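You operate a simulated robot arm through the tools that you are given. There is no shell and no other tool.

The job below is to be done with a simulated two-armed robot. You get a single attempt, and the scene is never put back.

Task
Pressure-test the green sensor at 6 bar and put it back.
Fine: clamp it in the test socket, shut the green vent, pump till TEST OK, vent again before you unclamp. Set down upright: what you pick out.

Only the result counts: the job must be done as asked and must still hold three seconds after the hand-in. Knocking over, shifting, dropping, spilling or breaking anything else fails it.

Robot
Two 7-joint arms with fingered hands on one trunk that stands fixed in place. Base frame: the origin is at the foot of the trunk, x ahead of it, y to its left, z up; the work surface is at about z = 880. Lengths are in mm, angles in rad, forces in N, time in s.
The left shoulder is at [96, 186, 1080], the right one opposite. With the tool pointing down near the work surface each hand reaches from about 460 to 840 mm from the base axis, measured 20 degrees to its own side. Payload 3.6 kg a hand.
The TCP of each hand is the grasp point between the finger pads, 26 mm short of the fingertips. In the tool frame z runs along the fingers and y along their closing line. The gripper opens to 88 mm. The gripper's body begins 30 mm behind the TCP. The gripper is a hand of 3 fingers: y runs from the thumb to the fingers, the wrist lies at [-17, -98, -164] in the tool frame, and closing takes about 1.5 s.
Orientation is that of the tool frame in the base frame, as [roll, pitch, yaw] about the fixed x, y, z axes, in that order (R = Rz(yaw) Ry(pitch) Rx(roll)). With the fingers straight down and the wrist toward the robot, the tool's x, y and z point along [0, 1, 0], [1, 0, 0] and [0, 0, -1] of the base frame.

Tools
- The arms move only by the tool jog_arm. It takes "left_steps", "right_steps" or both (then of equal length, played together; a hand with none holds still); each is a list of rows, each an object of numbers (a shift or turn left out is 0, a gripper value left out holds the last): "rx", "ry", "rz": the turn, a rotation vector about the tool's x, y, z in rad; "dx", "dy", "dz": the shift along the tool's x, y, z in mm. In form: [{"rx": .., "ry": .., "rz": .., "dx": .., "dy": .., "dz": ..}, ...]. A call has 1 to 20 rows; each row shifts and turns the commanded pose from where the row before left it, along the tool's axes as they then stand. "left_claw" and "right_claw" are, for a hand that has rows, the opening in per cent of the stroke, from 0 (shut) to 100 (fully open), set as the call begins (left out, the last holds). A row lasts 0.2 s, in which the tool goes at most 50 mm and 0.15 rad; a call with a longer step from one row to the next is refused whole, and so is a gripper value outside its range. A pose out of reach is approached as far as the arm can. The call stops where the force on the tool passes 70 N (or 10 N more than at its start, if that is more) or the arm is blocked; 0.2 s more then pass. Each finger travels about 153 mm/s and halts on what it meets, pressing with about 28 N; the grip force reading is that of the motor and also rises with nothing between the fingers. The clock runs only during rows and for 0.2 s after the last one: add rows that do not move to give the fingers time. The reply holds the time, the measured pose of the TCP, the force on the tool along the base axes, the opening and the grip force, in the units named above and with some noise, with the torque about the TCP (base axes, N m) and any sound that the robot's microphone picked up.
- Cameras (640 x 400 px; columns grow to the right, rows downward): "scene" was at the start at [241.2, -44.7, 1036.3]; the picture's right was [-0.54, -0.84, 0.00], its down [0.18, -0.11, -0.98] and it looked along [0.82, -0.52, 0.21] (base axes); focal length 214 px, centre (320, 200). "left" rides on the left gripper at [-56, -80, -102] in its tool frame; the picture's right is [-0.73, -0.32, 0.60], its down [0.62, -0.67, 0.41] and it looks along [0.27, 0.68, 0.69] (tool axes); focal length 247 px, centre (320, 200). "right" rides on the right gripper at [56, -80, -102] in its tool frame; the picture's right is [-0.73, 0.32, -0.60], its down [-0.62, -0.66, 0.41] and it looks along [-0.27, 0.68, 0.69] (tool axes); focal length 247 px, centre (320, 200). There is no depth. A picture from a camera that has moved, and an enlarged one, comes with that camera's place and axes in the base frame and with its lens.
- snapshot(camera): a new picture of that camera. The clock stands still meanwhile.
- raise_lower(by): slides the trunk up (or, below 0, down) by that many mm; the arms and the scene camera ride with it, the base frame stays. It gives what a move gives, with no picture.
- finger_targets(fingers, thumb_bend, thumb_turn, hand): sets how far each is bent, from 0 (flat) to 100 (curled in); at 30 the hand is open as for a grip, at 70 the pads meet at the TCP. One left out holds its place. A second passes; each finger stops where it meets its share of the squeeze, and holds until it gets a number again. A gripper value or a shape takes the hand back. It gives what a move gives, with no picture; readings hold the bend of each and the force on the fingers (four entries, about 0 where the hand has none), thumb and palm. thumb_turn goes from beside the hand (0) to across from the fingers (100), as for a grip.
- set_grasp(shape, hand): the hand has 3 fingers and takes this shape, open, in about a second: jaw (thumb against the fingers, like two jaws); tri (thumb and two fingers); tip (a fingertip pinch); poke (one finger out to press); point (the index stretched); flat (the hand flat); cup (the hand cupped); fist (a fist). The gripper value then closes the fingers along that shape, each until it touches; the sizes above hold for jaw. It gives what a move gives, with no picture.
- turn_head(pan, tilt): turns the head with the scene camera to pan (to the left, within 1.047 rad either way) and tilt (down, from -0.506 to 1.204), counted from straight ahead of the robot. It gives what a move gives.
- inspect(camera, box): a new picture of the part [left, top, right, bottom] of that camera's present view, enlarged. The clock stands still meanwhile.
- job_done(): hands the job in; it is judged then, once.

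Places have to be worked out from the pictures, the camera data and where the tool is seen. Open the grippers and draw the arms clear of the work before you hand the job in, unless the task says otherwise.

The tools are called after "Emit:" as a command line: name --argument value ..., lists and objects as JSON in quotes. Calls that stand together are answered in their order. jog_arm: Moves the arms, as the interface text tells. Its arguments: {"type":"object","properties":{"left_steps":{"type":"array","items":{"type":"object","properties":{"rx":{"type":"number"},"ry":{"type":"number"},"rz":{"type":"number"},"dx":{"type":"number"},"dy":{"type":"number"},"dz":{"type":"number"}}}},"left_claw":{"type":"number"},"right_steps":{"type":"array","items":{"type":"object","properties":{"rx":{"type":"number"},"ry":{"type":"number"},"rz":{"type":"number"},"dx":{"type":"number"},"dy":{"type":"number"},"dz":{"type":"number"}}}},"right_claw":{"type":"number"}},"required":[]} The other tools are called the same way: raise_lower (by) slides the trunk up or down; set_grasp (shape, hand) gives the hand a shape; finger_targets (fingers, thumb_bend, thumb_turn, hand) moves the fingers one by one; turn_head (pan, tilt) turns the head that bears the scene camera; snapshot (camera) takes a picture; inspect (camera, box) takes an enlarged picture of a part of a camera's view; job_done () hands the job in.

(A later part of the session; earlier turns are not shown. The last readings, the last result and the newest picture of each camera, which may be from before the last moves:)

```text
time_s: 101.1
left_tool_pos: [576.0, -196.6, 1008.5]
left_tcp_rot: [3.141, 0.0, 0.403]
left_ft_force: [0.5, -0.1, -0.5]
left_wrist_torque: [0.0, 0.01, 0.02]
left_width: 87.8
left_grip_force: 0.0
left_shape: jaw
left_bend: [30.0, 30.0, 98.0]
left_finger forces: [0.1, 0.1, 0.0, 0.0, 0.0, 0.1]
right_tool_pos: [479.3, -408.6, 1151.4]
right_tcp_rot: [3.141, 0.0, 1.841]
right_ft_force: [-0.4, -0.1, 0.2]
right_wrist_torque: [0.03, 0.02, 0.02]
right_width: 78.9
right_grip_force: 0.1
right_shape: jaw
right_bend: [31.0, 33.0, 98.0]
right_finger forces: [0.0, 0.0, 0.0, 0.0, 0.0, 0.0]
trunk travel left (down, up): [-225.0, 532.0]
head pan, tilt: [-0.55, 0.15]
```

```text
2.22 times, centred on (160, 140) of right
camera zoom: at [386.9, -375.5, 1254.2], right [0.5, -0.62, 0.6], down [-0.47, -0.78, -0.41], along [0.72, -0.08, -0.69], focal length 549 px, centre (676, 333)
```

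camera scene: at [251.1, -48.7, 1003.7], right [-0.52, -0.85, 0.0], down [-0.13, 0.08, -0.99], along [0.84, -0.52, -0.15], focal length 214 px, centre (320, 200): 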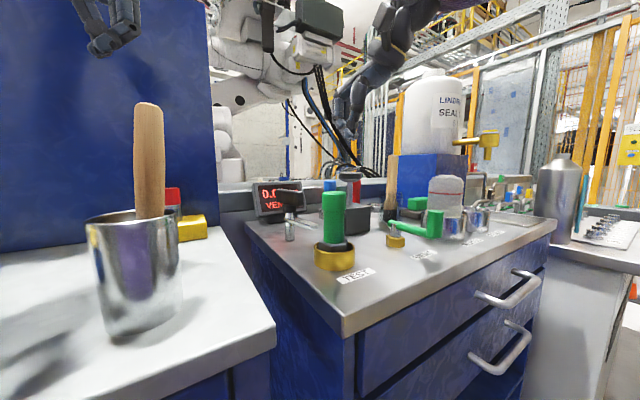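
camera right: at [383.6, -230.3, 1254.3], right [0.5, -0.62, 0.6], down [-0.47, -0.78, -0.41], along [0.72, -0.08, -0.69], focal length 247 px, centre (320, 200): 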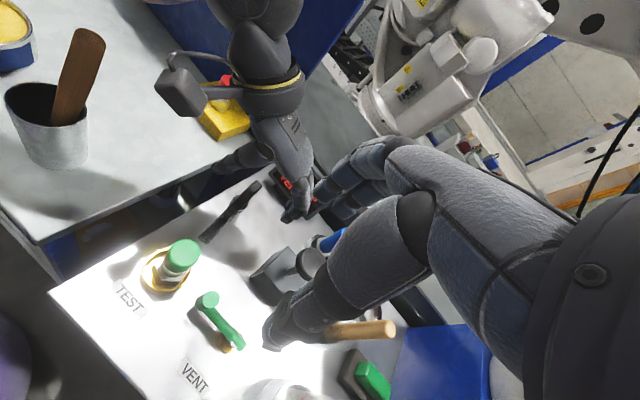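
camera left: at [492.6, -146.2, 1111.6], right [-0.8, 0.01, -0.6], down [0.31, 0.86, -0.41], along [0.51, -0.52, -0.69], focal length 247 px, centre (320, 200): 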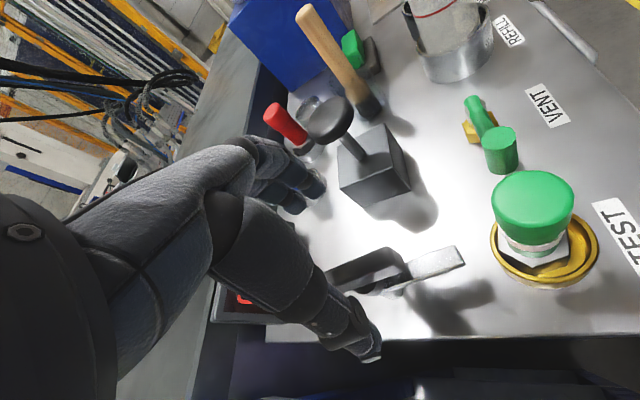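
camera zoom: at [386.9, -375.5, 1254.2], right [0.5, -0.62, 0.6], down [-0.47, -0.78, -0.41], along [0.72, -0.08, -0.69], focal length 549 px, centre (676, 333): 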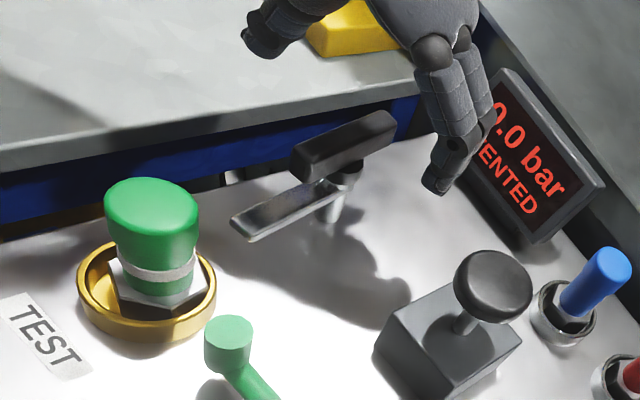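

Jaws straddle the handle (thumb at +y, fingers at −y). I lower to z≈958 and close on it.

Emit:
jog_arm --left_steps '[{"dz": 13}, {"dz": 13}, {"dz": 12}, {"dz": 12}]'

Emit:
inspect --camera "right" --box '[30, 50, 290, 230]'

Emit:
jog_arm --left_steps '[{}, {}, {}, {}, {}, {}, {}, {}]' --left_claw 0

Emit:
inspect --camera "right" --box '[30, 50, 290, 230]'

```text
time_s: 102.1
left_tool_pos: [575.3, -197.0, 966.4]
left_tcp_rot: [3.136, -0.009, 0.399]
left_ft_force: [0.2, -0.2, -0.1]
left_wrist_torque: [0.0, -0.03, -0.01]
left_width: 87.9
left_grip_force: 0.2
left_shape: jaw
left_bend: [30.0, 30.0, 98.0]
left_finger forces: [0.0, 0.1, 0.0, 0.1, 0.1, 0.0]
right_tool_pos: [476.9, -407.7, 1154.5]
right_tcp_rot: [3.138, 0.0, 1.842]
right_ft_force: [0.1, -0.1, -0.4]
right_wrist_torque: [-0.03, 0.01, -0.02]
right_width: 79.0
right_grip_force: 0.1
right_shape: jaw
right_bend: [31.0, 33.0, 98.0]
right_finger forces: [0.0, 0.0, 0.1, 0.1, 0.0, 0.0]
trunk travel left (down, up): [-225.0, 532.0]
head pan, tilt: [-0.55, 0.15]
```

```text
2.22 times, centred on (160, 140) of right
camera zoom: at [383.6, -374.6, 1256.5], right [0.5, -0.62, 0.6], down [-0.47, -0.78, -0.41], along [0.72, -0.08, -0.68], focal length 549 px, centre (676, 333)
```

zoom: 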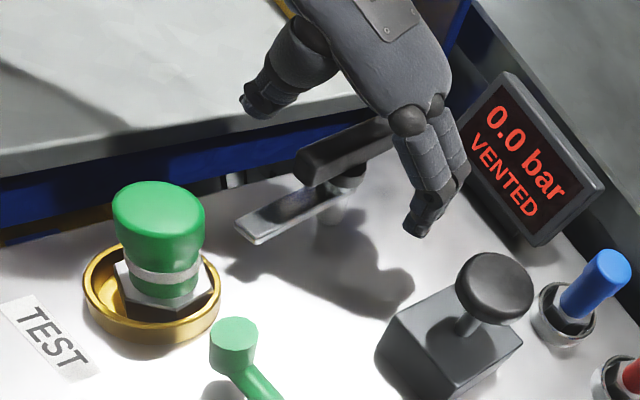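

```text
time_s: 103.9
left_tool_pos: [579.1, -195.8, 964.7]
left_tcp_rot: [3.133, -0.009, 0.4]
left_ft_force: [16.2, -5.3, 17.8]
left_wrist_torque: [-0.04, -0.36, -0.09]
left_width: 13.3
left_grip_force: 28.0
left_shape: jaw
left_bend: [67.0, 76.0, 98.0]
left_finger forces: [0.6, 40.2, 0.0, 0.0, 25.6, 0.1]
right_tool_pos: [477.4, -408.1, 1152.4]
right_tcp_rot: [3.14, 0.0, 1.842]
right_ft_force: [0.8, 0.1, 0.4]
right_wrist_torque: [0.01, -0.03, 0.03]
right_width: 79.0
right_grip_force: 0.0
right_shape: jaw
right_bend: [31.0, 33.0, 98.0]
right_finger forces: [0.0, 0.0, 0.0, 0.0, 0.0, 0.0]
trunk travel left (down, up): [-225.0, 532.0]
head pan, tilt: [-0.55, 0.15]
```

```text
2.22 times, centred on (160, 140) of right
camera zoom: at [385.8, -374.5, 1254.9], right [0.5, -0.62, 0.6], down [-0.47, -0.78, -0.41], along [0.72, -0.08, -0.69], focal length 549 px, centre (676, 333)
```

zoom: 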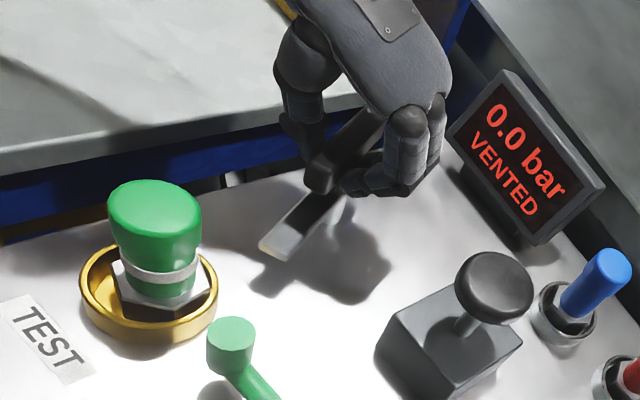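

The left arm stopped 8 mm short and the trunk swayed although the hand itself felt nothing, so the left forearm may be touching something behind. I check the scene camera, especially the cup with the wooden handle on the left bench.

Emit:
snapshot --camera "scene"

Emit:
snapshot --camera "left"

```text
taken
camera scene: at [249.6, -48.7, 1004.3], right [-0.52, -0.85, 0.0], down [-0.13, 0.08, -0.99], along [0.84, -0.52, -0.15], focal length 214 px, centre (320, 200)
```

scene: 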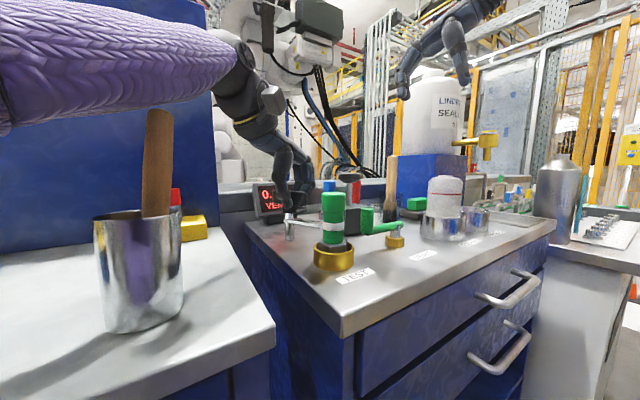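

```text
taken
camera left: at [492.7, -145.1, 1065.6], right [-0.79, 0.0, -0.61], down [0.32, 0.85, -0.41], along [0.52, -0.52, -0.68], focal length 247 px, centre (320, 200)
```

left: 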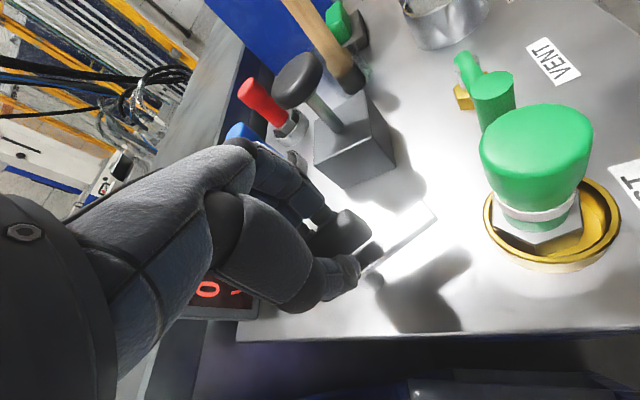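

The left forearm is resting on the wooden handle standing in the cup — that must not be pushed further. I open the left hand first, then raise the trunk so both arms lift straight up off it.

Emit:
jog_arm --left_steps '[{}, {}, {}, {}, {}, {}]' --left_claw 100

Emit:
inspect --camera "right" --box '[30, 50, 290, 230]'

Emit:
snapshot --camera "scene"

```text
time_s: 105.3
left_tool_pos: [576.4, -195.7, 959.1]
left_tcp_rot: [3.141, -0.002, 0.399]
left_ft_force: [0.4, 0.2, -0.2]
left_wrist_torque: [-0.01, -0.03, 0.02]
left_width: 87.9
left_grip_force: 0.0
left_shape: jaw
left_bend: [30.0, 30.0, 98.0]
left_finger forces: [0.1, 0.1, 0.0, 0.1, 0.0, 0.0]
right_tool_pos: [477.9, -407.6, 1152.7]
right_tcp_rot: [3.14, 0.001, 1.842]
right_ft_force: [-0.6, -0.9, -0.6]
right_wrist_torque: [-0.01, 0.0, -0.01]
right_width: 78.9
right_grip_force: 0.2
right_shape: jaw
right_bend: [31.0, 33.0, 98.0]
right_finger forces: [0.1, 0.0, 0.0, 0.0, 0.1, 0.0]
trunk travel left (down, up): [-225.0, 532.0]
head pan, tilt: [-0.55, 0.15]
```

```text
2.22 times, centred on (160, 140) of right
camera zoom: at [385.5, -374.6, 1254.9], right [0.5, -0.62, 0.6], down [-0.47, -0.78, -0.41], along [0.72, -0.08, -0.69], focal length 549 px, centre (676, 333)
```

zoom: 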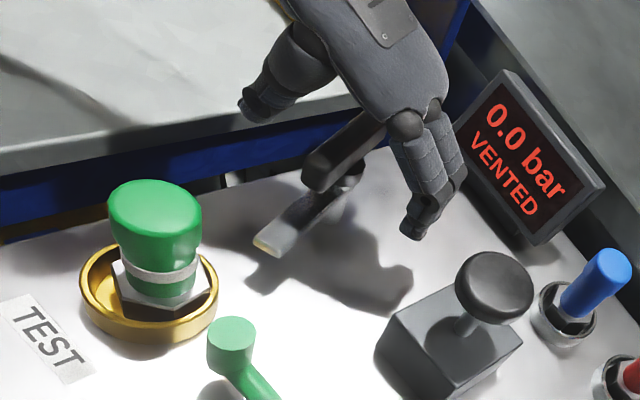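

```text
taken
camera scene: at [249.4, -48.8, 1004.2], right [-0.52, -0.85, 0.0], down [-0.13, 0.08, -0.99], along [0.84, -0.52, -0.15], focal length 214 px, centre (320, 200)
```

scene: 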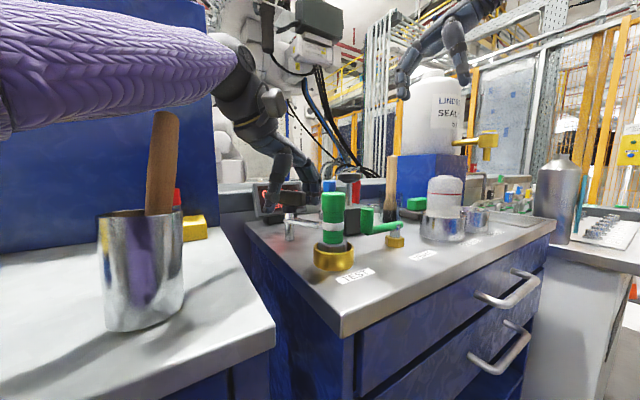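

The hand is free of the clamp handle. I raise the trunk by 80 mm to lift the forearm straight off the wooden handle.

Emit:
raise_lower --by 80

Emit:
snapshot --camera "scene"

Emit:
snapshot --camera "right"

```text
time_s: 106.5
left_tool_pos: [573.6, -194.9, 1046.4]
left_tcp_rot: [3.134, -0.01, 0.401]
left_ft_force: [0.2, -0.3, 0.6]
left_wrist_torque: [0.0, 0.01, 0.0]
left_width: 87.9
left_grip_force: 0.0
left_shape: jaw
left_bend: [30.0, 30.0, 98.0]
left_finger forces: [0.1, 0.0, 0.1, 0.1, 0.0, 0.0]
right_tool_pos: [481.0, -408.8, 1230.7]
right_tcp_rot: [-3.139, 0.0, 1.842]
right_ft_force: [-0.4, 0.0, 0.0]
right_wrist_torque: [0.03, 0.02, -0.01]
right_width: 78.8
right_grip_force: 0.1
right_shape: jaw
right_bend: [31.0, 33.0, 98.0]
right_finger forces: [0.1, 0.0, 0.0, 0.0, 0.0, 0.0]
trunk travel left (down, up): [-305.0, 452.0]
head pan, tilt: [-0.55, 0.15]
```

```text
taken
camera scene: at [236.9, -48.9, 1090.9], right [-0.52, -0.85, 0.0], down [-0.13, 0.08, -0.99], along [0.84, -0.52, -0.15], focal length 214 px, centre (320, 200)
```

scene: 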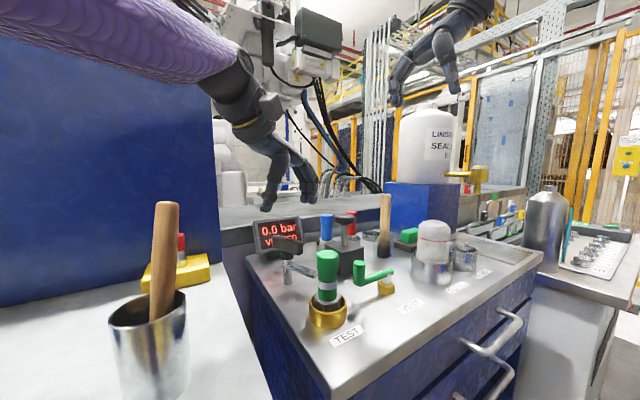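

```text
taken
camera right: at [387.8, -374.9, 1333.3], right [0.5, -0.62, 0.6], down [-0.47, -0.78, -0.41], along [0.72, -0.08, -0.69], focal length 247 px, centre (320, 200)
```

right: 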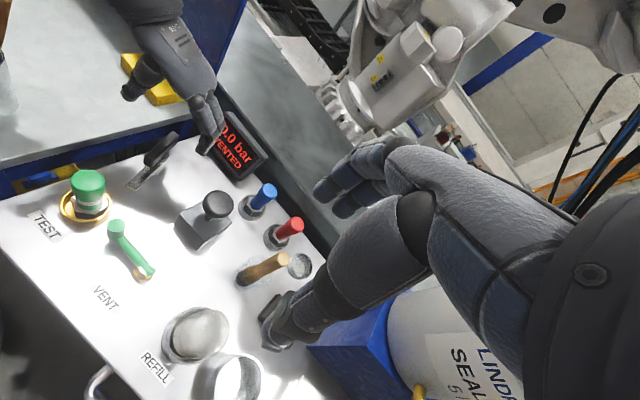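

The forearm is off the wooden handle and the cup stands upright. I withdraw the left hand along its earlier approach path, up and to the left, away from the cup.

Emit:
jog_arm --left_steps '[{"dz": -20}, {"dz": -20}, {"dx": 18.1, "dy": -31.8, "dz": -20}, {"dx": 18.1, "dy": -31.8, "dz": -20}, {"dx": 18.1, "dy": -31.8, "dz": -20}, {"dx": 18.1, "dy": -31.8, "dz": -20}, {"dx": 18.1, "dy": -31.8, "dz": -20}, {"dx": 18.1, "dy": -31.8, "dz": -20}]'

Emit:
snapshot --camera "scene"

Emit:
snapshot --camera "left"

```text
time_s: 108.2
left_tool_pos: [593.3, 27.6, 1206.5]
left_tcp_rot: [3.133, -0.014, 0.401]
left_ft_force: [0.9, -0.4, -0.1]
left_wrist_torque: [-0.03, -0.02, 0.0]
left_width: 87.7
left_grip_force: 0.1
left_shape: jaw
left_bend: [30.0, 30.0, 98.0]
left_finger forces: [0.0, 0.1, 0.1, 0.0, 0.0, 0.0]
left hand out of reach, approached as far as the arm can: row 2
right_tool_pos: [478.8, -406.4, 1231.9]
right_tcp_rot: [3.141, 0.0, 1.842]
right_ft_force: [0.3, 0.2, 0.3]
right_wrist_torque: [-0.01, 0.01, 0.04]
right_width: 79.0
right_grip_force: 0.0
right_shape: jaw
right_bend: [31.0, 33.0, 98.0]
right_finger forces: [0.1, 0.0, 0.0, 0.0, 0.0, 0.0]
trunk travel left (down, up): [-305.0, 452.0]
head pan, tilt: [-0.55, 0.15]
```

```text
taken
camera scene: at [236.2, -48.4, 1091.3], right [-0.52, -0.85, 0.0], down [-0.13, 0.08, -0.99], along [0.84, -0.52, -0.15], focal length 214 px, centre (320, 200)
```

scene: 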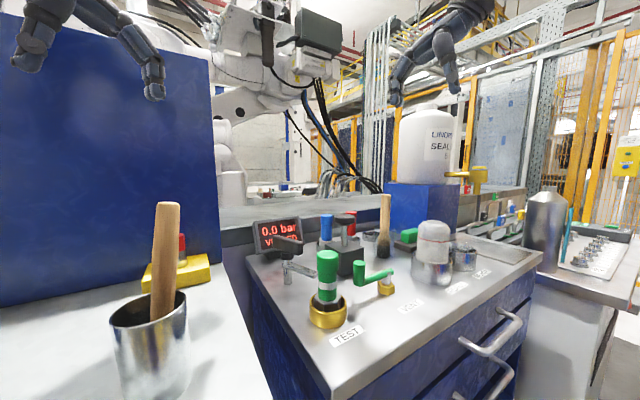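

```text
taken
camera left: at [508.2, 78.4, 1307.7], right [-0.79, 0.01, -0.61], down [0.32, 0.86, -0.41], along [0.52, -0.52, -0.68], focal length 247 px, centre (320, 200)
```

left: 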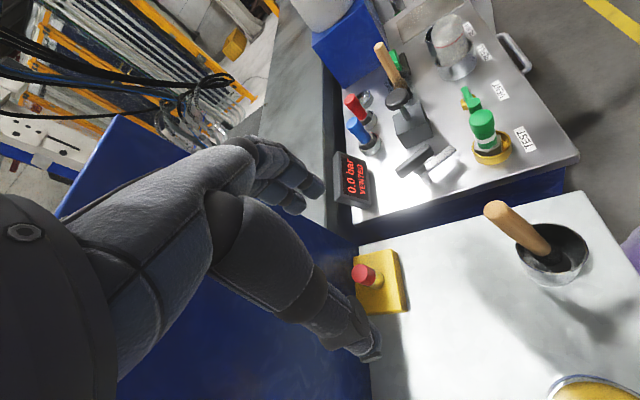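

The left hand is clear. I inspect the cup with the wooden handle closely to see that it stands properly.

Emit:
inspect --camera "scene" --box '[60, 180, 260, 400]'

Emit:
inspect --camera "left" --box '[430, 160, 640, 360]'

Emit:
inspect --camera "left" --box '[330, 30, 560, 220]'

```text
1.82 times, centred on (160, 290) of scene
camera zoom: at [236.2, -48.4, 1091.3], right [-0.52, -0.85, 0.0], down [-0.13, 0.08, -0.99], along [0.84, -0.52, -0.15], focal length 390 px, centre (611, 36)
```

zoom: 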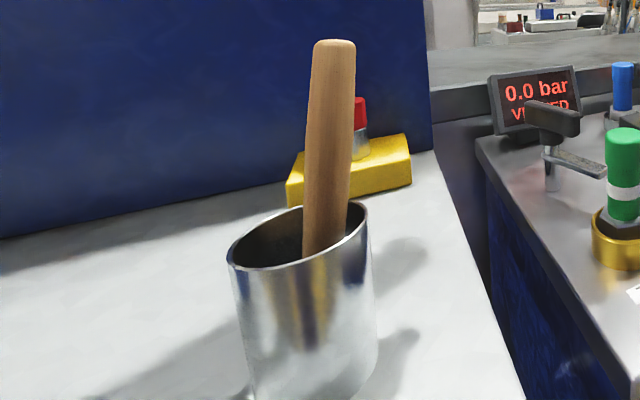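

```text
2.00 times, centred on (535, 260) of left
camera zoom: at [508.2, 78.4, 1307.7], right [-0.79, 0.01, -0.61], down [0.32, 0.86, -0.41], along [0.52, -0.52, -0.68], focal length 494 px, centre (-110, 80)
```

zoom: 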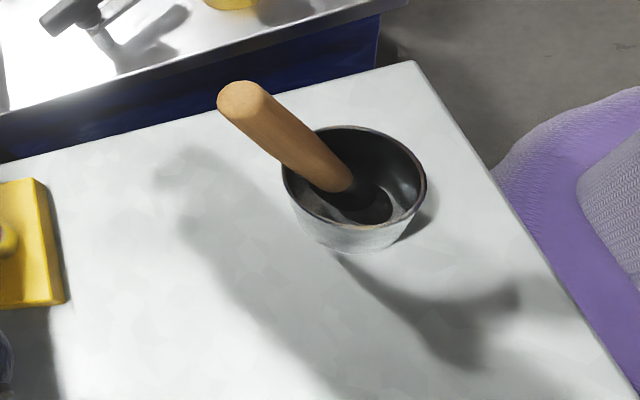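

```text
2.11 times, centred on (445, 125) of left
camera zoom: at [508.2, 78.4, 1307.7], right [-0.79, 0.01, -0.61], down [0.32, 0.86, -0.41], along [0.52, -0.52, -0.68], focal length 520 px, centre (57, 358)
```

zoom: 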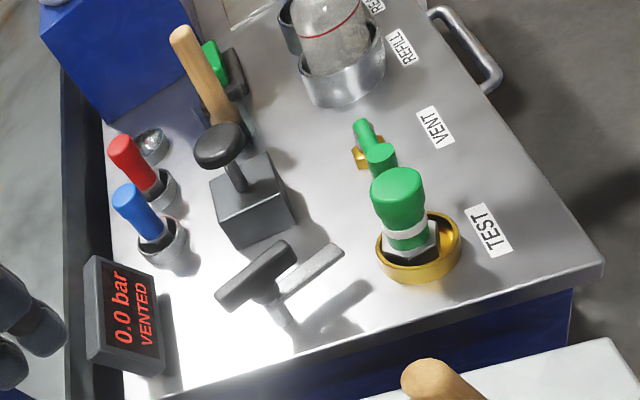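

The cup stands upright on the bench; I'll leave the left arm out of the way. I finish unclamping with the right hand: close it and move it to above [540,-150], on the +y side of the handle's near end.

Emit:
jog_arm --right_steps '[{"dx": 28.9, "dy": 16, "dz": 14}, {"dx": 28.9, "dy": 16, "dz": 14}, {"dx": 28.9, "dy": 16, "dz": 14}, {"dx": 28.9, "dy": 16, "dz": 14}, {"dx": 28.9, "dy": 16, "dz": 14}, {"dx": 28.9, "dy": 16, "dz": 14}, {"dx": 28.9, "dy": 16, "dz": 14}, {"dx": 28.9, "dy": 16, "dz": 14}]' --right_claw 0

Emit:
snapshot --camera "right"

Emit:
snapshot --camera "left"

Emit:
snapshot --camera "scene"

```text
time_s: 110.0
left_tool_pos: [594.7, 26.9, 1206.3]
left_tcp_rot: [3.135, -0.012, 0.402]
left_ft_force: [-0.2, 0.9, 0.3]
left_wrist_torque: [-0.02, 0.02, -0.03]
left_width: 87.9
left_grip_force: 0.1
left_shape: jaw
left_bend: [30.0, 30.0, 98.0]
left_finger forces: [0.1, 0.0, 0.0, 0.0, 0.0, 0.0]
right_tool_pos: [541.9, -150.5, 1119.5]
right_tcp_rot: [3.141, -0.003, 1.84]
right_ft_force: [0.2, 0.1, 0.2]
right_wrist_torque: [0.01, 0.0, -0.04]
right_width: 0.1
right_grip_force: 28.7
right_shape: jaw
right_bend: [70.0, 45.0, 100.0]
right_finger forces: [0.0, 0.0, 0.1, 0.0, 0.0, 0.1]
trunk travel left (down, up): [-305.0, 452.0]
head pan, tilt: [-0.55, 0.15]
```

```text
taken
camera right: at [449.6, -117.4, 1222.2], right [0.5, -0.62, 0.6], down [-0.48, -0.78, -0.41], along [0.72, -0.08, -0.69], focal length 247 px, centre (320, 200)
```

right: 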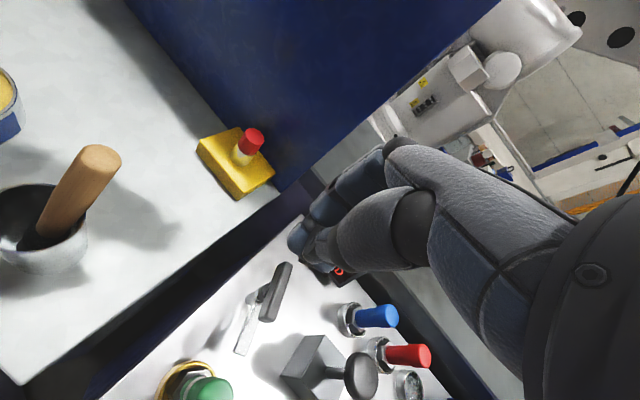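

```text
taken
camera left: at [509.6, 77.1, 1306.8], right [-0.79, 0.01, -0.61], down [0.32, 0.86, -0.41], along [0.52, -0.52, -0.68], focal length 247 px, centre (320, 200)
```

left: 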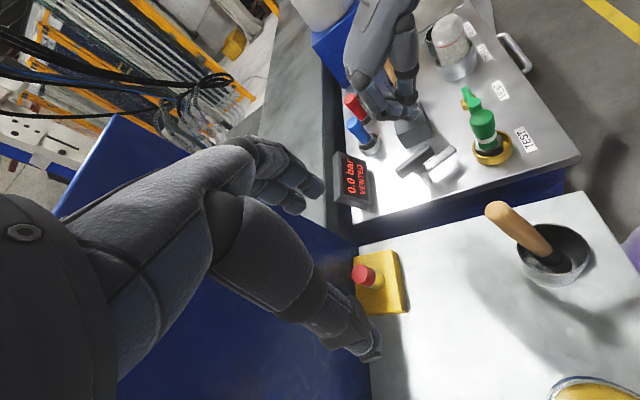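

```text
taken
camera scene: at [237.3, -48.9, 1090.9], right [-0.52, -0.85, 0.0], down [-0.13, 0.08, -0.99], along [0.84, -0.52, -0.15], focal length 214 px, centre (320, 200)
```

scene: 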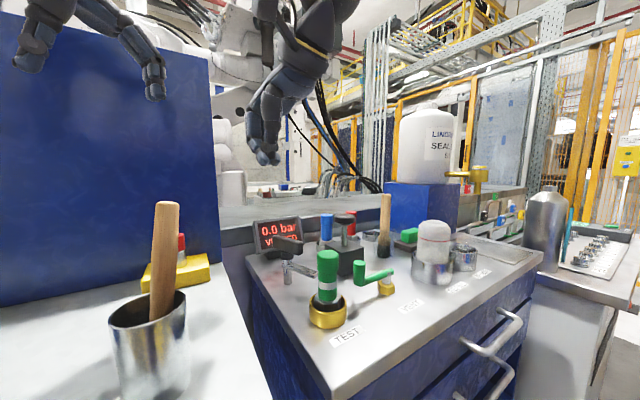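

The handle runs from about [545,-200] to [607,-177]; my closed fingers at [541,-150] are clear on its +y side. I lower to z≈964.

Emit:
jog_arm --right_steps '[{"dx": 0, "dy": -3, "dz": 25}, {"dz": 25}, {"dz": 25}, {"dz": 25}, {"dz": 25}, {"dz": 15}, {"dz": 15}]'

Emit:
snapshot --camera "right"

Emit:
inspect --camera "left" --box '[330, 30, 560, 220]'

Emit:
inspect --camera "scene" --box '[230, 130, 430, 340]'

```text
time_s: 111.7
left_tool_pos: [593.4, 27.8, 1205.7]
left_tcp_rot: [3.135, -0.013, 0.401]
left_ft_force: [-0.4, -0.1, -0.9]
left_wrist_torque: [-0.01, -0.01, -0.03]
left_width: 87.8
left_grip_force: 0.0
left_shape: jaw
left_bend: [30.0, 30.0, 98.0]
left_finger forces: [0.1, 0.0, 0.0, 0.0, 0.1, 0.0]
right_tool_pos: [538.7, -152.3, 963.4]
right_tcp_rot: [-3.141, 0.0, 1.84]
right_ft_force: [-0.4, -0.5, -0.2]
right_wrist_torque: [-0.01, -0.01, 0.0]
right_width: 0.0
right_grip_force: 28.0
right_shape: jaw
right_bend: [70.0, 45.0, 100.0]
right_finger forces: [0.1, 0.1, 0.0, 0.0, 0.0, 0.0]
trunk travel left (down, up): [-305.0, 452.0]
head pan, tilt: [-0.55, 0.15]
```

```text
taken
camera right: at [445.8, -118.9, 1066.7], right [0.5, -0.62, 0.6], down [-0.47, -0.78, -0.41], along [0.72, -0.08, -0.69], focal length 247 px, centre (320, 200)
```

right: 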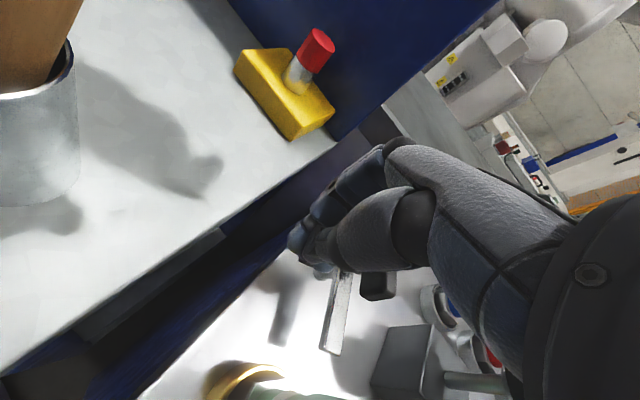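

```text
2.11 times, centred on (445, 125) of left
camera zoom: at [508.7, 77.1, 1307.3], right [-0.79, 0.01, -0.61], down [0.32, 0.86, -0.41], along [0.52, -0.52, -0.68], focal length 520 px, centre (57, 358)
```

zoom: 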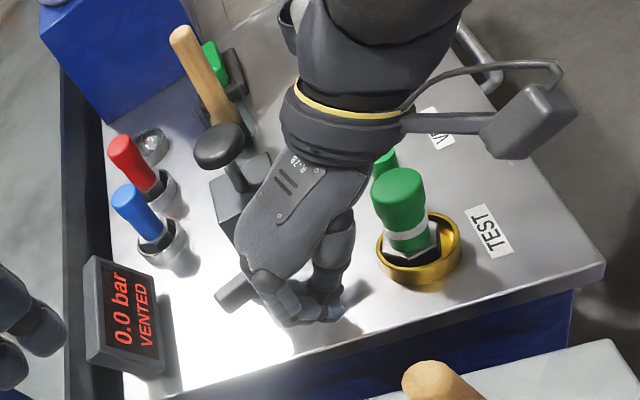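

```text
1.90 times, centred on (330, 235) of scene
camera zoom: at [236.6, -48.9, 1091.2], right [-0.52, -0.85, 0.0], down [-0.13, 0.08, -0.99], along [0.84, -0.52, -0.15], focal length 408 px, centre (301, 133)
```

zoom: 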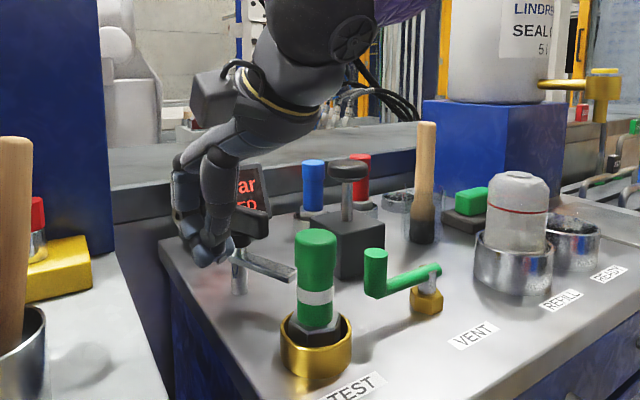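

My closed fingers are beside the handle on its +y side with good clearance to the sensor. I push toward −y in small steps to swing the handle (and arm) back counter-clockwise.

Emit:
jog_arm --right_steps '[{"dx": -7.7, "dy": -2.1}, {"dx": -5.8, "dy": -1.6}, {"dx": -4.8, "dy": -1.3}, {"dx": -4.8, "dy": -1.3}]'

Emit:
inspect --camera "scene" --box '[230, 130, 430, 340]'

Emit:
inspect --camera "left" --box '[330, 30, 560, 220]'

```text
time_s: 112.7
left_tool_pos: [594.7, 26.7, 1206.9]
left_tcp_rot: [3.137, -0.012, 0.402]
left_ft_force: [0.2, 0.5, 0.5]
left_wrist_torque: [-0.03, -0.02, 0.0]
left_width: 87.7
left_grip_force: 0.1
left_shape: jaw
left_bend: [30.0, 30.0, 98.0]
left_finger forces: [0.0, 0.0, 0.0, 0.0, 0.0, 0.0]
right_tool_pos: [538.5, -177.5, 965.5]
right_tcp_rot: [3.14, 0.0, 1.843]
right_ft_force: [0.1, -0.4, 0.0]
right_wrist_torque: [-0.01, -0.01, -0.03]
right_width: 0.1
right_grip_force: 27.6
right_shape: jaw
right_bend: [70.0, 45.0, 100.0]
right_finger forces: [0.0, 0.0, 0.0, 0.0, 0.1, 0.0]
trunk travel left (down, up): [-305.0, 452.0]
head pan, tilt: [-0.55, 0.15]
```

```text
1.90 times, centred on (330, 235) of scene
camera zoom: at [236.4, -48.8, 1091.2], right [-0.52, -0.85, 0.0], down [-0.13, 0.08, -0.99], along [0.84, -0.52, -0.15], focal length 408 px, centre (301, 133)
```

zoom: 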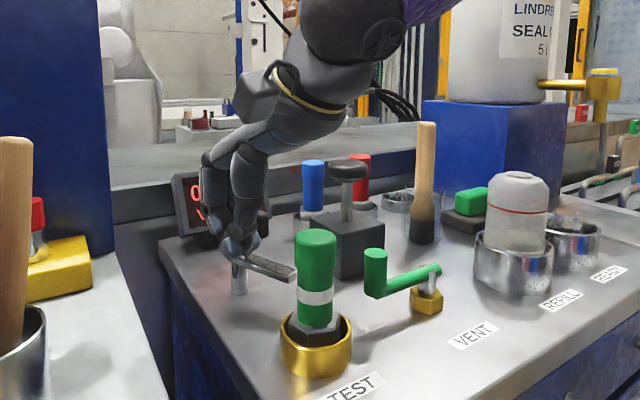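

```text
2.11 times, centred on (445, 125) of left
camera zoom: at [508.4, 77.2, 1307.5], right [-0.79, 0.01, -0.61], down [0.32, 0.86, -0.41], along [0.52, -0.52, -0.68], focal length 520 px, centre (57, 358)
```

zoom: 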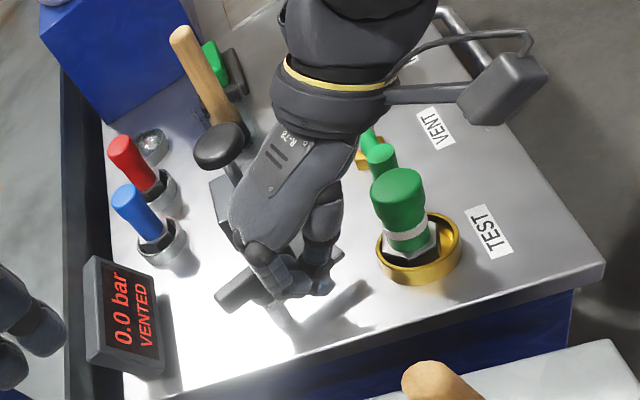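

No contact yet: the fingertips are just past the handle's near end. I back up a little, shift 12 mm toward +x to overlap the handle, and push again toward −y.

Emit:
jog_arm --right_steps '[{"dx": 7.7, "dy": 2.1}, {"dx": -3.2, "dy": 11.6}, {"dx": -4.8, "dy": -1.3}, {"dx": -4.8, "dy": -1.3}]'

Emit:
jog_arm --right_steps '[{"dx": -4.8, "dy": -1.3}, {"dx": -4.8, "dy": -1.3}]'

Emit:
inspect --camera "left" --box '[330, 30, 560, 220]'

Emit:
inspect --camera "scene" --box '[230, 130, 430, 340]'

```text
time_s: 113.7
left_tool_pos: [594.8, 28.1, 1206.9]
left_tcp_rot: [3.136, -0.013, 0.401]
left_ft_force: [0.2, -0.7, -0.2]
left_wrist_torque: [0.01, -0.02, 0.01]
left_width: 87.5
left_grip_force: 0.1
left_shape: jaw
left_bend: [30.0, 30.0, 98.0]
left_finger forces: [0.0, 0.1, 0.0, 0.0, 0.0, 0.0]
right_tool_pos: [549.3, -175.8, 965.8]
right_tcp_rot: [-3.141, -0.001, 1.845]
right_ft_force: [-1.9, 7.3, 1.0]
right_wrist_torque: [0.01, -0.01, 0.13]
right_width: 0.1
right_grip_force: 28.0
right_shape: jaw
right_bend: [70.0, 45.0, 100.0]
right_finger forces: [0.0, 6.3, 0.0, 0.0, 0.1, 0.0]
trunk travel left (down, up): [-305.0, 452.0]
head pan, tilt: [-0.55, 0.15]
```

```text
time_s: 114.2
left_tool_pos: [591.6, 26.6, 1207.8]
left_tcp_rot: [3.134, -0.016, 0.4]
left_ft_force: [-0.2, -0.2, 1.7]
left_wrist_torque: [-0.01, 0.0, 0.01]
left_width: 87.9
left_grip_force: 0.0
left_shape: jaw
left_bend: [30.0, 30.0, 98.0]
left_finger forces: [0.0, 0.1, 0.1, 0.0, 0.0, 0.0]
right_tool_pos: [548.4, -186.8, 967.1]
right_tcp_rot: [3.136, 0.001, 1.843]
right_ft_force: [-15.2, 6.4, 13.7]
right_wrist_torque: [-0.04, -0.34, 0.08]
right_width: 0.1
right_grip_force: 27.9
right_shape: jaw
right_bend: [70.0, 45.0, 100.0]
right_finger forces: [0.1, 21.6, 0.0, 0.0, 0.0, 0.0]
trunk travel left (down, up): [-305.0, 452.0]
head pan, tilt: [-0.55, 0.15]
```

```text
2.11 times, centred on (445, 125) of left
camera zoom: at [504.6, 77.8, 1309.3], right [-0.79, 0.01, -0.61], down [0.32, 0.85, -0.41], along [0.52, -0.52, -0.68], focal length 520 px, centre (57, 358)
```

zoom: 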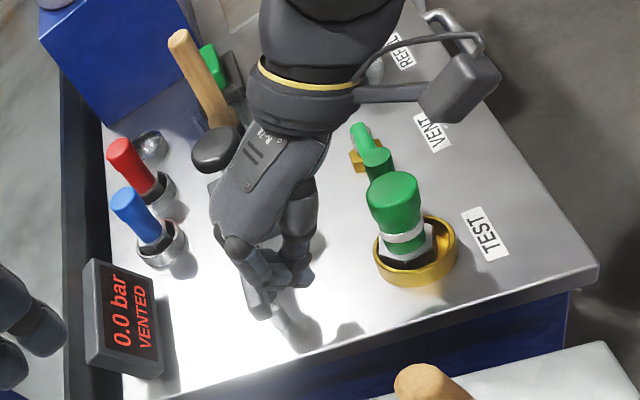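

```text
1.90 times, centred on (330, 235) of scene
camera zoom: at [233.3, -48.3, 1092.3], right [-0.52, -0.85, 0.0], down [-0.12, 0.08, -0.99], along [0.84, -0.52, -0.15], focal length 408 px, centre (301, 133)
```

zoom: 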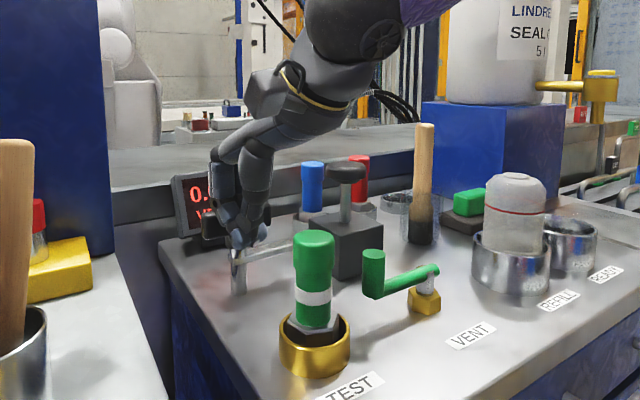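

The handle swung noticeably and now a −15 N reaction in x has built up. I look with the right camera to see where the clamp is before moving on.

Emit:
snapshot --camera "right"

Emit:
inspect --camera "right" --box '[240, 200, 440, 380]'

Emit:
inspect --camera "left" --box '[400, 90, 520, 200]'

```text
taken
camera right: at [454.7, -153.9, 1069.5], right [0.5, -0.62, 0.6], down [-0.47, -0.78, -0.41], along [0.73, -0.08, -0.68], focal length 247 px, centre (320, 200)
```

right: 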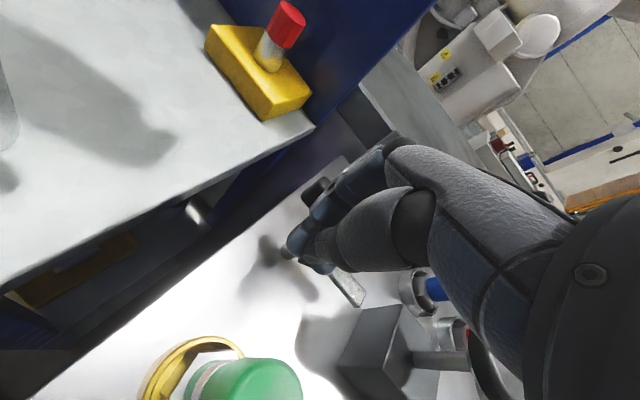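

```text
2.22 times, centred on (340, 290) of right
camera zoom: at [454.7, -153.9, 1069.5], right [0.5, -0.62, 0.6], down [-0.47, -0.78, -0.41], along [0.73, -0.08, -0.68], focal length 549 px, centre (276, 0)
```

zoom: 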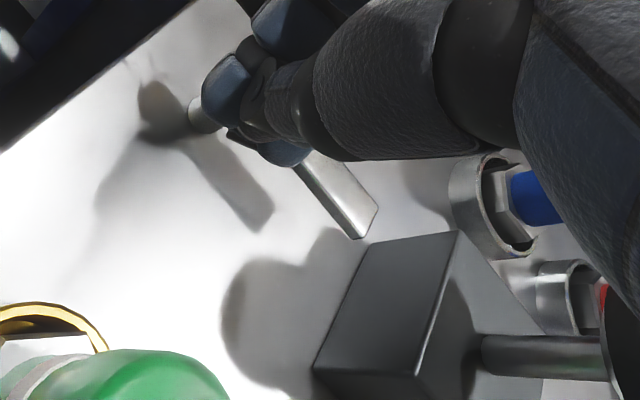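

```text
3.64 times, centred on (460, 145) of left
camera zoom: at [504.6, 77.8, 1309.3], right [-0.79, 0.01, -0.61], down [0.32, 0.85, -0.41], along [0.52, -0.52, -0.68], focal length 898 px, centre (-189, 400)
```

zoom: 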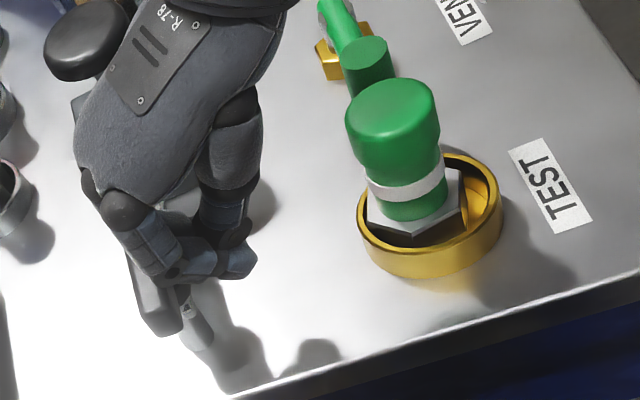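

The clamp arm tip is now at about [575,-251], i.e. pointing to −y again: the clamp has swung fully open against its stop. I ease off the handle and lift the right hand straight up.

Emit:
jog_arm --right_steps '[{"dx": 2.1, "dy": -7.7}, {"dz": -10}, {"dz": -20}, {"dz": -25}, {"dz": -25}, {"dz": -25}, {"dz": -25}]'

Emit:
inspect --camera "left" --box '[330, 30, 560, 220]'

Emit:
snapshot --camera "scene"

```text
time_s: 115.8
left_tool_pos: [592.7, 27.6, 1206.2]
left_tcp_rot: [3.135, -0.014, 0.401]
left_ft_force: [0.7, -0.7, 0.0]
left_wrist_torque: [-0.01, -0.02, 0.0]
left_width: 87.8
left_grip_force: 0.1
left_shape: jaw
left_bend: [30.0, 30.0, 98.0]
left_finger forces: [0.0, 0.0, 0.0, 0.1, 0.1, 0.1]
right_tool_pos: [541.4, -186.2, 1093.9]
right_tcp_rot: [3.141, -0.001, 1.841]
right_ft_force: [0.5, -0.2, -0.2]
right_wrist_torque: [0.03, 0.03, 0.0]
right_width: 0.0
right_grip_force: 27.4
right_shape: jaw
right_bend: [70.0, 45.0, 100.0]
right_finger forces: [0.1, 0.0, 0.0, 0.0, 0.1, 0.0]
trunk travel left (down, up): [-305.0, 452.0]
head pan, tilt: [-0.55, 0.15]
```

```text
2.11 times, centred on (445, 125) of left
camera zoom: at [508.1, 77.3, 1307.6], right [-0.79, 0.01, -0.61], down [0.32, 0.86, -0.41], along [0.52, -0.52, -0.68], focal length 520 px, centre (57, 358)
```

zoom: 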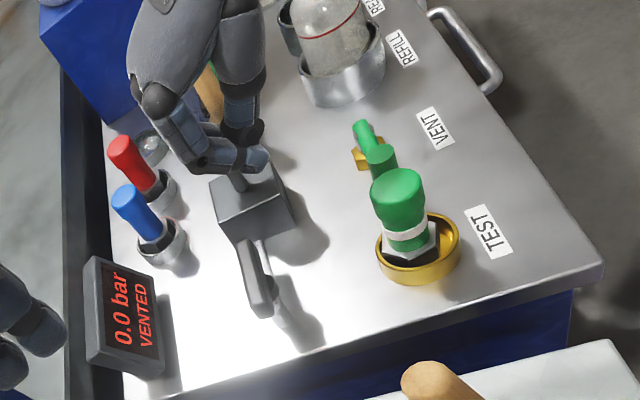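

```text
taken
camera scene: at [236.2, -48.8, 1091.3], right [-0.52, -0.85, 0.0], down [-0.13, 0.08, -0.99], along [0.84, -0.52, -0.15], focal length 214 px, centre (320, 200)
```

scene: 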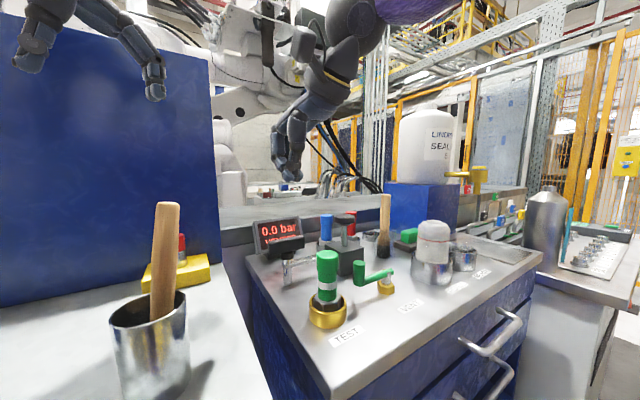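

The clamp is fully open as found and the display reads 0.0 bar VENTED. I open the right hand and bring it above the sensor in the TEST socket.

Emit:
jog_arm --right_steps '[{"dx": 0.6, "dy": -22.6}, {"dx": 0.6, "dy": -22.6}, {"dx": 0.7, "dy": -22.7}, {"dz": 20}, {"dz": 20}, {"dz": 20}, {"dz": 20}]' --right_claw 100

Emit:
snapshot --camera "right"

Emit:
inspect --camera "scene" --box '[230, 130, 430, 340]'

```text
time_s: 117.5
left_tool_pos: [594.4, 27.6, 1206.1]
left_tcp_rot: [3.136, -0.01, 0.402]
left_ft_force: [0.0, -0.1, -0.9]
left_wrist_torque: [-0.02, -0.02, -0.01]
left_width: 88.0
left_grip_force: 0.1
left_shape: jaw
left_bend: [30.0, 30.0, 98.0]
left_finger forces: [0.1, 0.1, 0.0, 0.0, 0.0, 0.0]
right_tool_pos: [476.5, -205.3, 1013.5]
right_tcp_rot: [3.141, -0.001, 1.841]
right_ft_force: [-0.2, 0.6, -0.1]
right_wrist_torque: [0.01, 0.02, 0.03]
right_width: 87.8
right_grip_force: 0.1
right_shape: jaw
right_bend: [30.0, 30.0, 98.0]
right_finger forces: [0.0, 0.0, 0.0, 0.0, 0.0, 0.0]
trunk travel left (down, up): [-305.0, 452.0]
head pan, tilt: [-0.55, 0.15]
```

```text
taken
camera right: at [384.1, -171.1, 1116.3], right [0.5, -0.62, 0.6], down [-0.47, -0.78, -0.41], along [0.72, -0.08, -0.69], focal length 247 px, centre (320, 200)
```

right: 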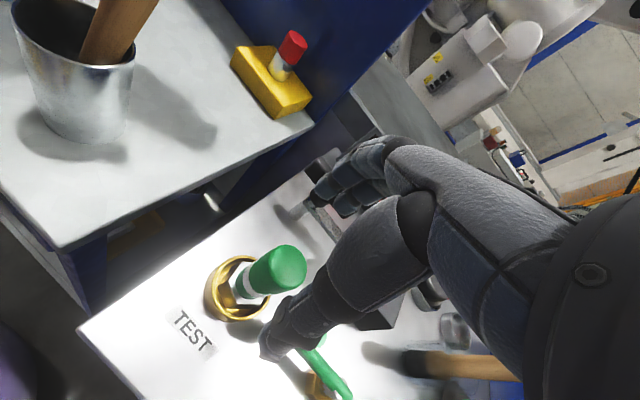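

```text
1.90 times, centred on (330, 235) of scene
camera zoom: at [236.6, -49.0, 1091.2], right [-0.52, -0.85, 0.0], down [-0.13, 0.08, -0.99], along [0.84, -0.52, -0.15], focal length 408 px, centre (301, 133)
```

zoom: 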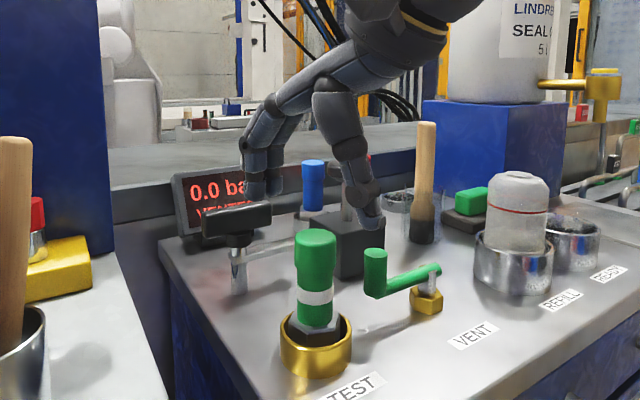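

The cap appears at [472,-207], exactly the −5/−2 mm offset from the TCP that gave a centred grip before. I nudge ~1.5 mm and descend to z≈949, then grip.

Emit:
jog_arm --right_steps '[{"dx": 1.5, "dz": 15}, {"dz": 20}, {"dz": 15}, {"dz": 10}, {"dz": 4.5}]'

Emit:
inspect --camera "right" --box '[200, 150, 440, 330]'

Emit:
jog_arm --right_steps '[{}, {}, {}, {}, {}, {}, {}, {}]' --right_claw 0

Emit:
inspect --camera "right" --box '[200, 150, 440, 330]'

```text
time_s: 118.7
left_tool_pos: [594.6, 27.5, 1206.1]
left_tcp_rot: [3.135, -0.013, 0.4]
left_ft_force: [0.0, -0.4, -0.2]
left_wrist_torque: [-0.01, -0.03, -0.02]
left_width: 87.8
left_grip_force: 0.1
left_shape: jaw
left_bend: [30.0, 30.0, 98.0]
left_finger forces: [0.1, 0.0, 0.0, 0.0, 0.0, 0.0]
right_tool_pos: [475.3, -203.5, 948.5]
right_tcp_rot: [-3.141, 0.0, 1.839]
right_ft_force: [0.1, -0.5, -0.2]
right_wrist_torque: [-0.01, 0.01, -0.03]
right_width: 88.0
right_grip_force: 0.0
right_shape: jaw
right_bend: [30.0, 30.0, 98.0]
right_finger forces: [0.1, 0.0, 0.0, 0.0, 0.0, 0.0]
trunk travel left (down, up): [-305.0, 452.0]
head pan, tilt: [-0.55, 0.15]
```

```text
2.22 times, centred on (320, 240) of right
camera zoom: at [383.6, -169.6, 1052.2], right [0.5, -0.62, 0.6], down [-0.47, -0.78, -0.41], along [0.72, -0.08, -0.69], focal length 549 px, centre (320, 111)
```

zoom: 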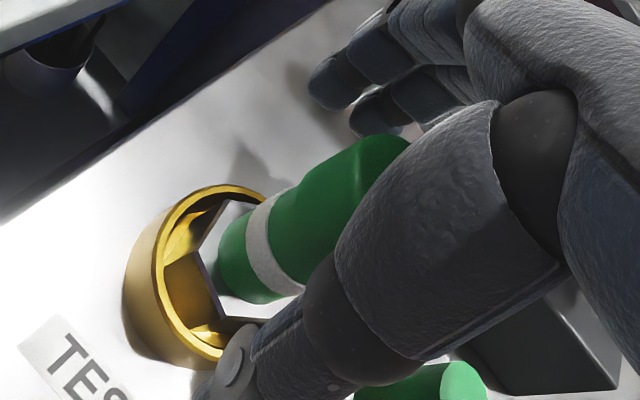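

```text
time_s: 120.5
left_tool_pos: [593.8, 27.0, 1206.5]
left_tcp_rot: [3.135, -0.013, 0.4]
left_ft_force: [-0.3, -1.9, 0.7]
left_wrist_torque: [0.03, 0.01, 0.0]
left_width: 87.7
left_grip_force: 0.1
left_shape: jaw
left_bend: [30.0, 30.0, 98.0]
left_finger forces: [0.0, 0.0, 0.1, 0.0, 0.0, 0.1]
right_tool_pos: [475.6, -203.7, 948.8]
right_tcp_rot: [3.141, 0.0, 1.842]
right_ft_force: [0.2, 0.4, -0.4]
right_wrist_torque: [0.01, -0.01, 0.0]
right_width: 17.1
right_grip_force: 27.3
right_shape: jaw
right_bend: [69.0, 72.0, 99.0]
right_finger forces: [8.6, 18.3, 0.1, 0.1, 26.0, 0.1]
trunk travel left (down, up): [-305.0, 452.0]
head pan, tilt: [-0.55, 0.15]
```

```text
2.22 times, centred on (320, 240) of right
camera zoom: at [383.5, -169.6, 1052.3], right [0.5, -0.62, 0.6], down [-0.47, -0.78, -0.41], along [0.72, -0.08, -0.69], focal length 549 px, centre (320, 111)
```

zoom: 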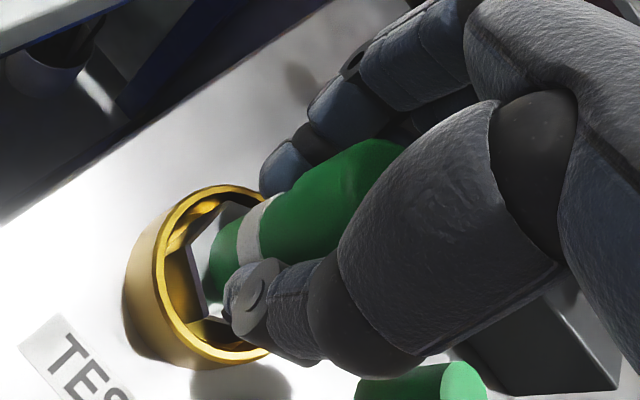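

A centred grip again (69/72, 27 N). I lift gently a few mm to make sure the clamp lets it go.

Emit:
jog_arm --right_steps '[{"dz": -3}, {"dz": -4}, {"dz": -5}, {"dz": -8}]'

Emit:
inspect --camera "scene" --box '[230, 130, 430, 340]'

```text
time_s: 121.5
left_tool_pos: [594.2, 27.0, 1206.6]
left_tcp_rot: [3.134, -0.012, 0.403]
left_ft_force: [-0.3, -0.2, 0.8]
left_wrist_torque: [0.04, -0.03, 0.02]
left_width: 87.7
left_grip_force: 0.1
left_shape: jaw
left_bend: [30.0, 30.0, 98.0]
left_finger forces: [0.0, 0.1, 0.1, 0.0, 0.0, 0.0]
right_tool_pos: [476.0, -202.4, 969.3]
right_tcp_rot: [-3.141, 0.0, 1.842]
right_ft_force: [-0.7, -0.4, -1.9]
right_wrist_torque: [0.02, -0.02, 0.0]
right_width: 16.8
right_grip_force: 28.2
right_shape: jaw
right_bend: [69.0, 72.0, 99.0]
right_finger forces: [8.6, 18.4, 0.0, 0.1, 26.1, 0.0]
trunk travel left (down, up): [-305.0, 452.0]
head pan, tilt: [-0.55, 0.15]
```

```text
1.90 times, centred on (330, 235) of scene
camera zoom: at [236.4, -48.8, 1091.3], right [-0.52, -0.85, 0.0], down [-0.13, 0.08, -0.99], along [0.84, -0.52, -0.15], focal length 408 px, centre (301, 133)
```

zoom: 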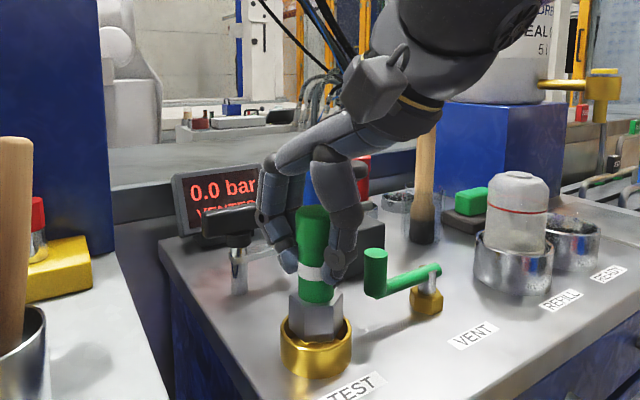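

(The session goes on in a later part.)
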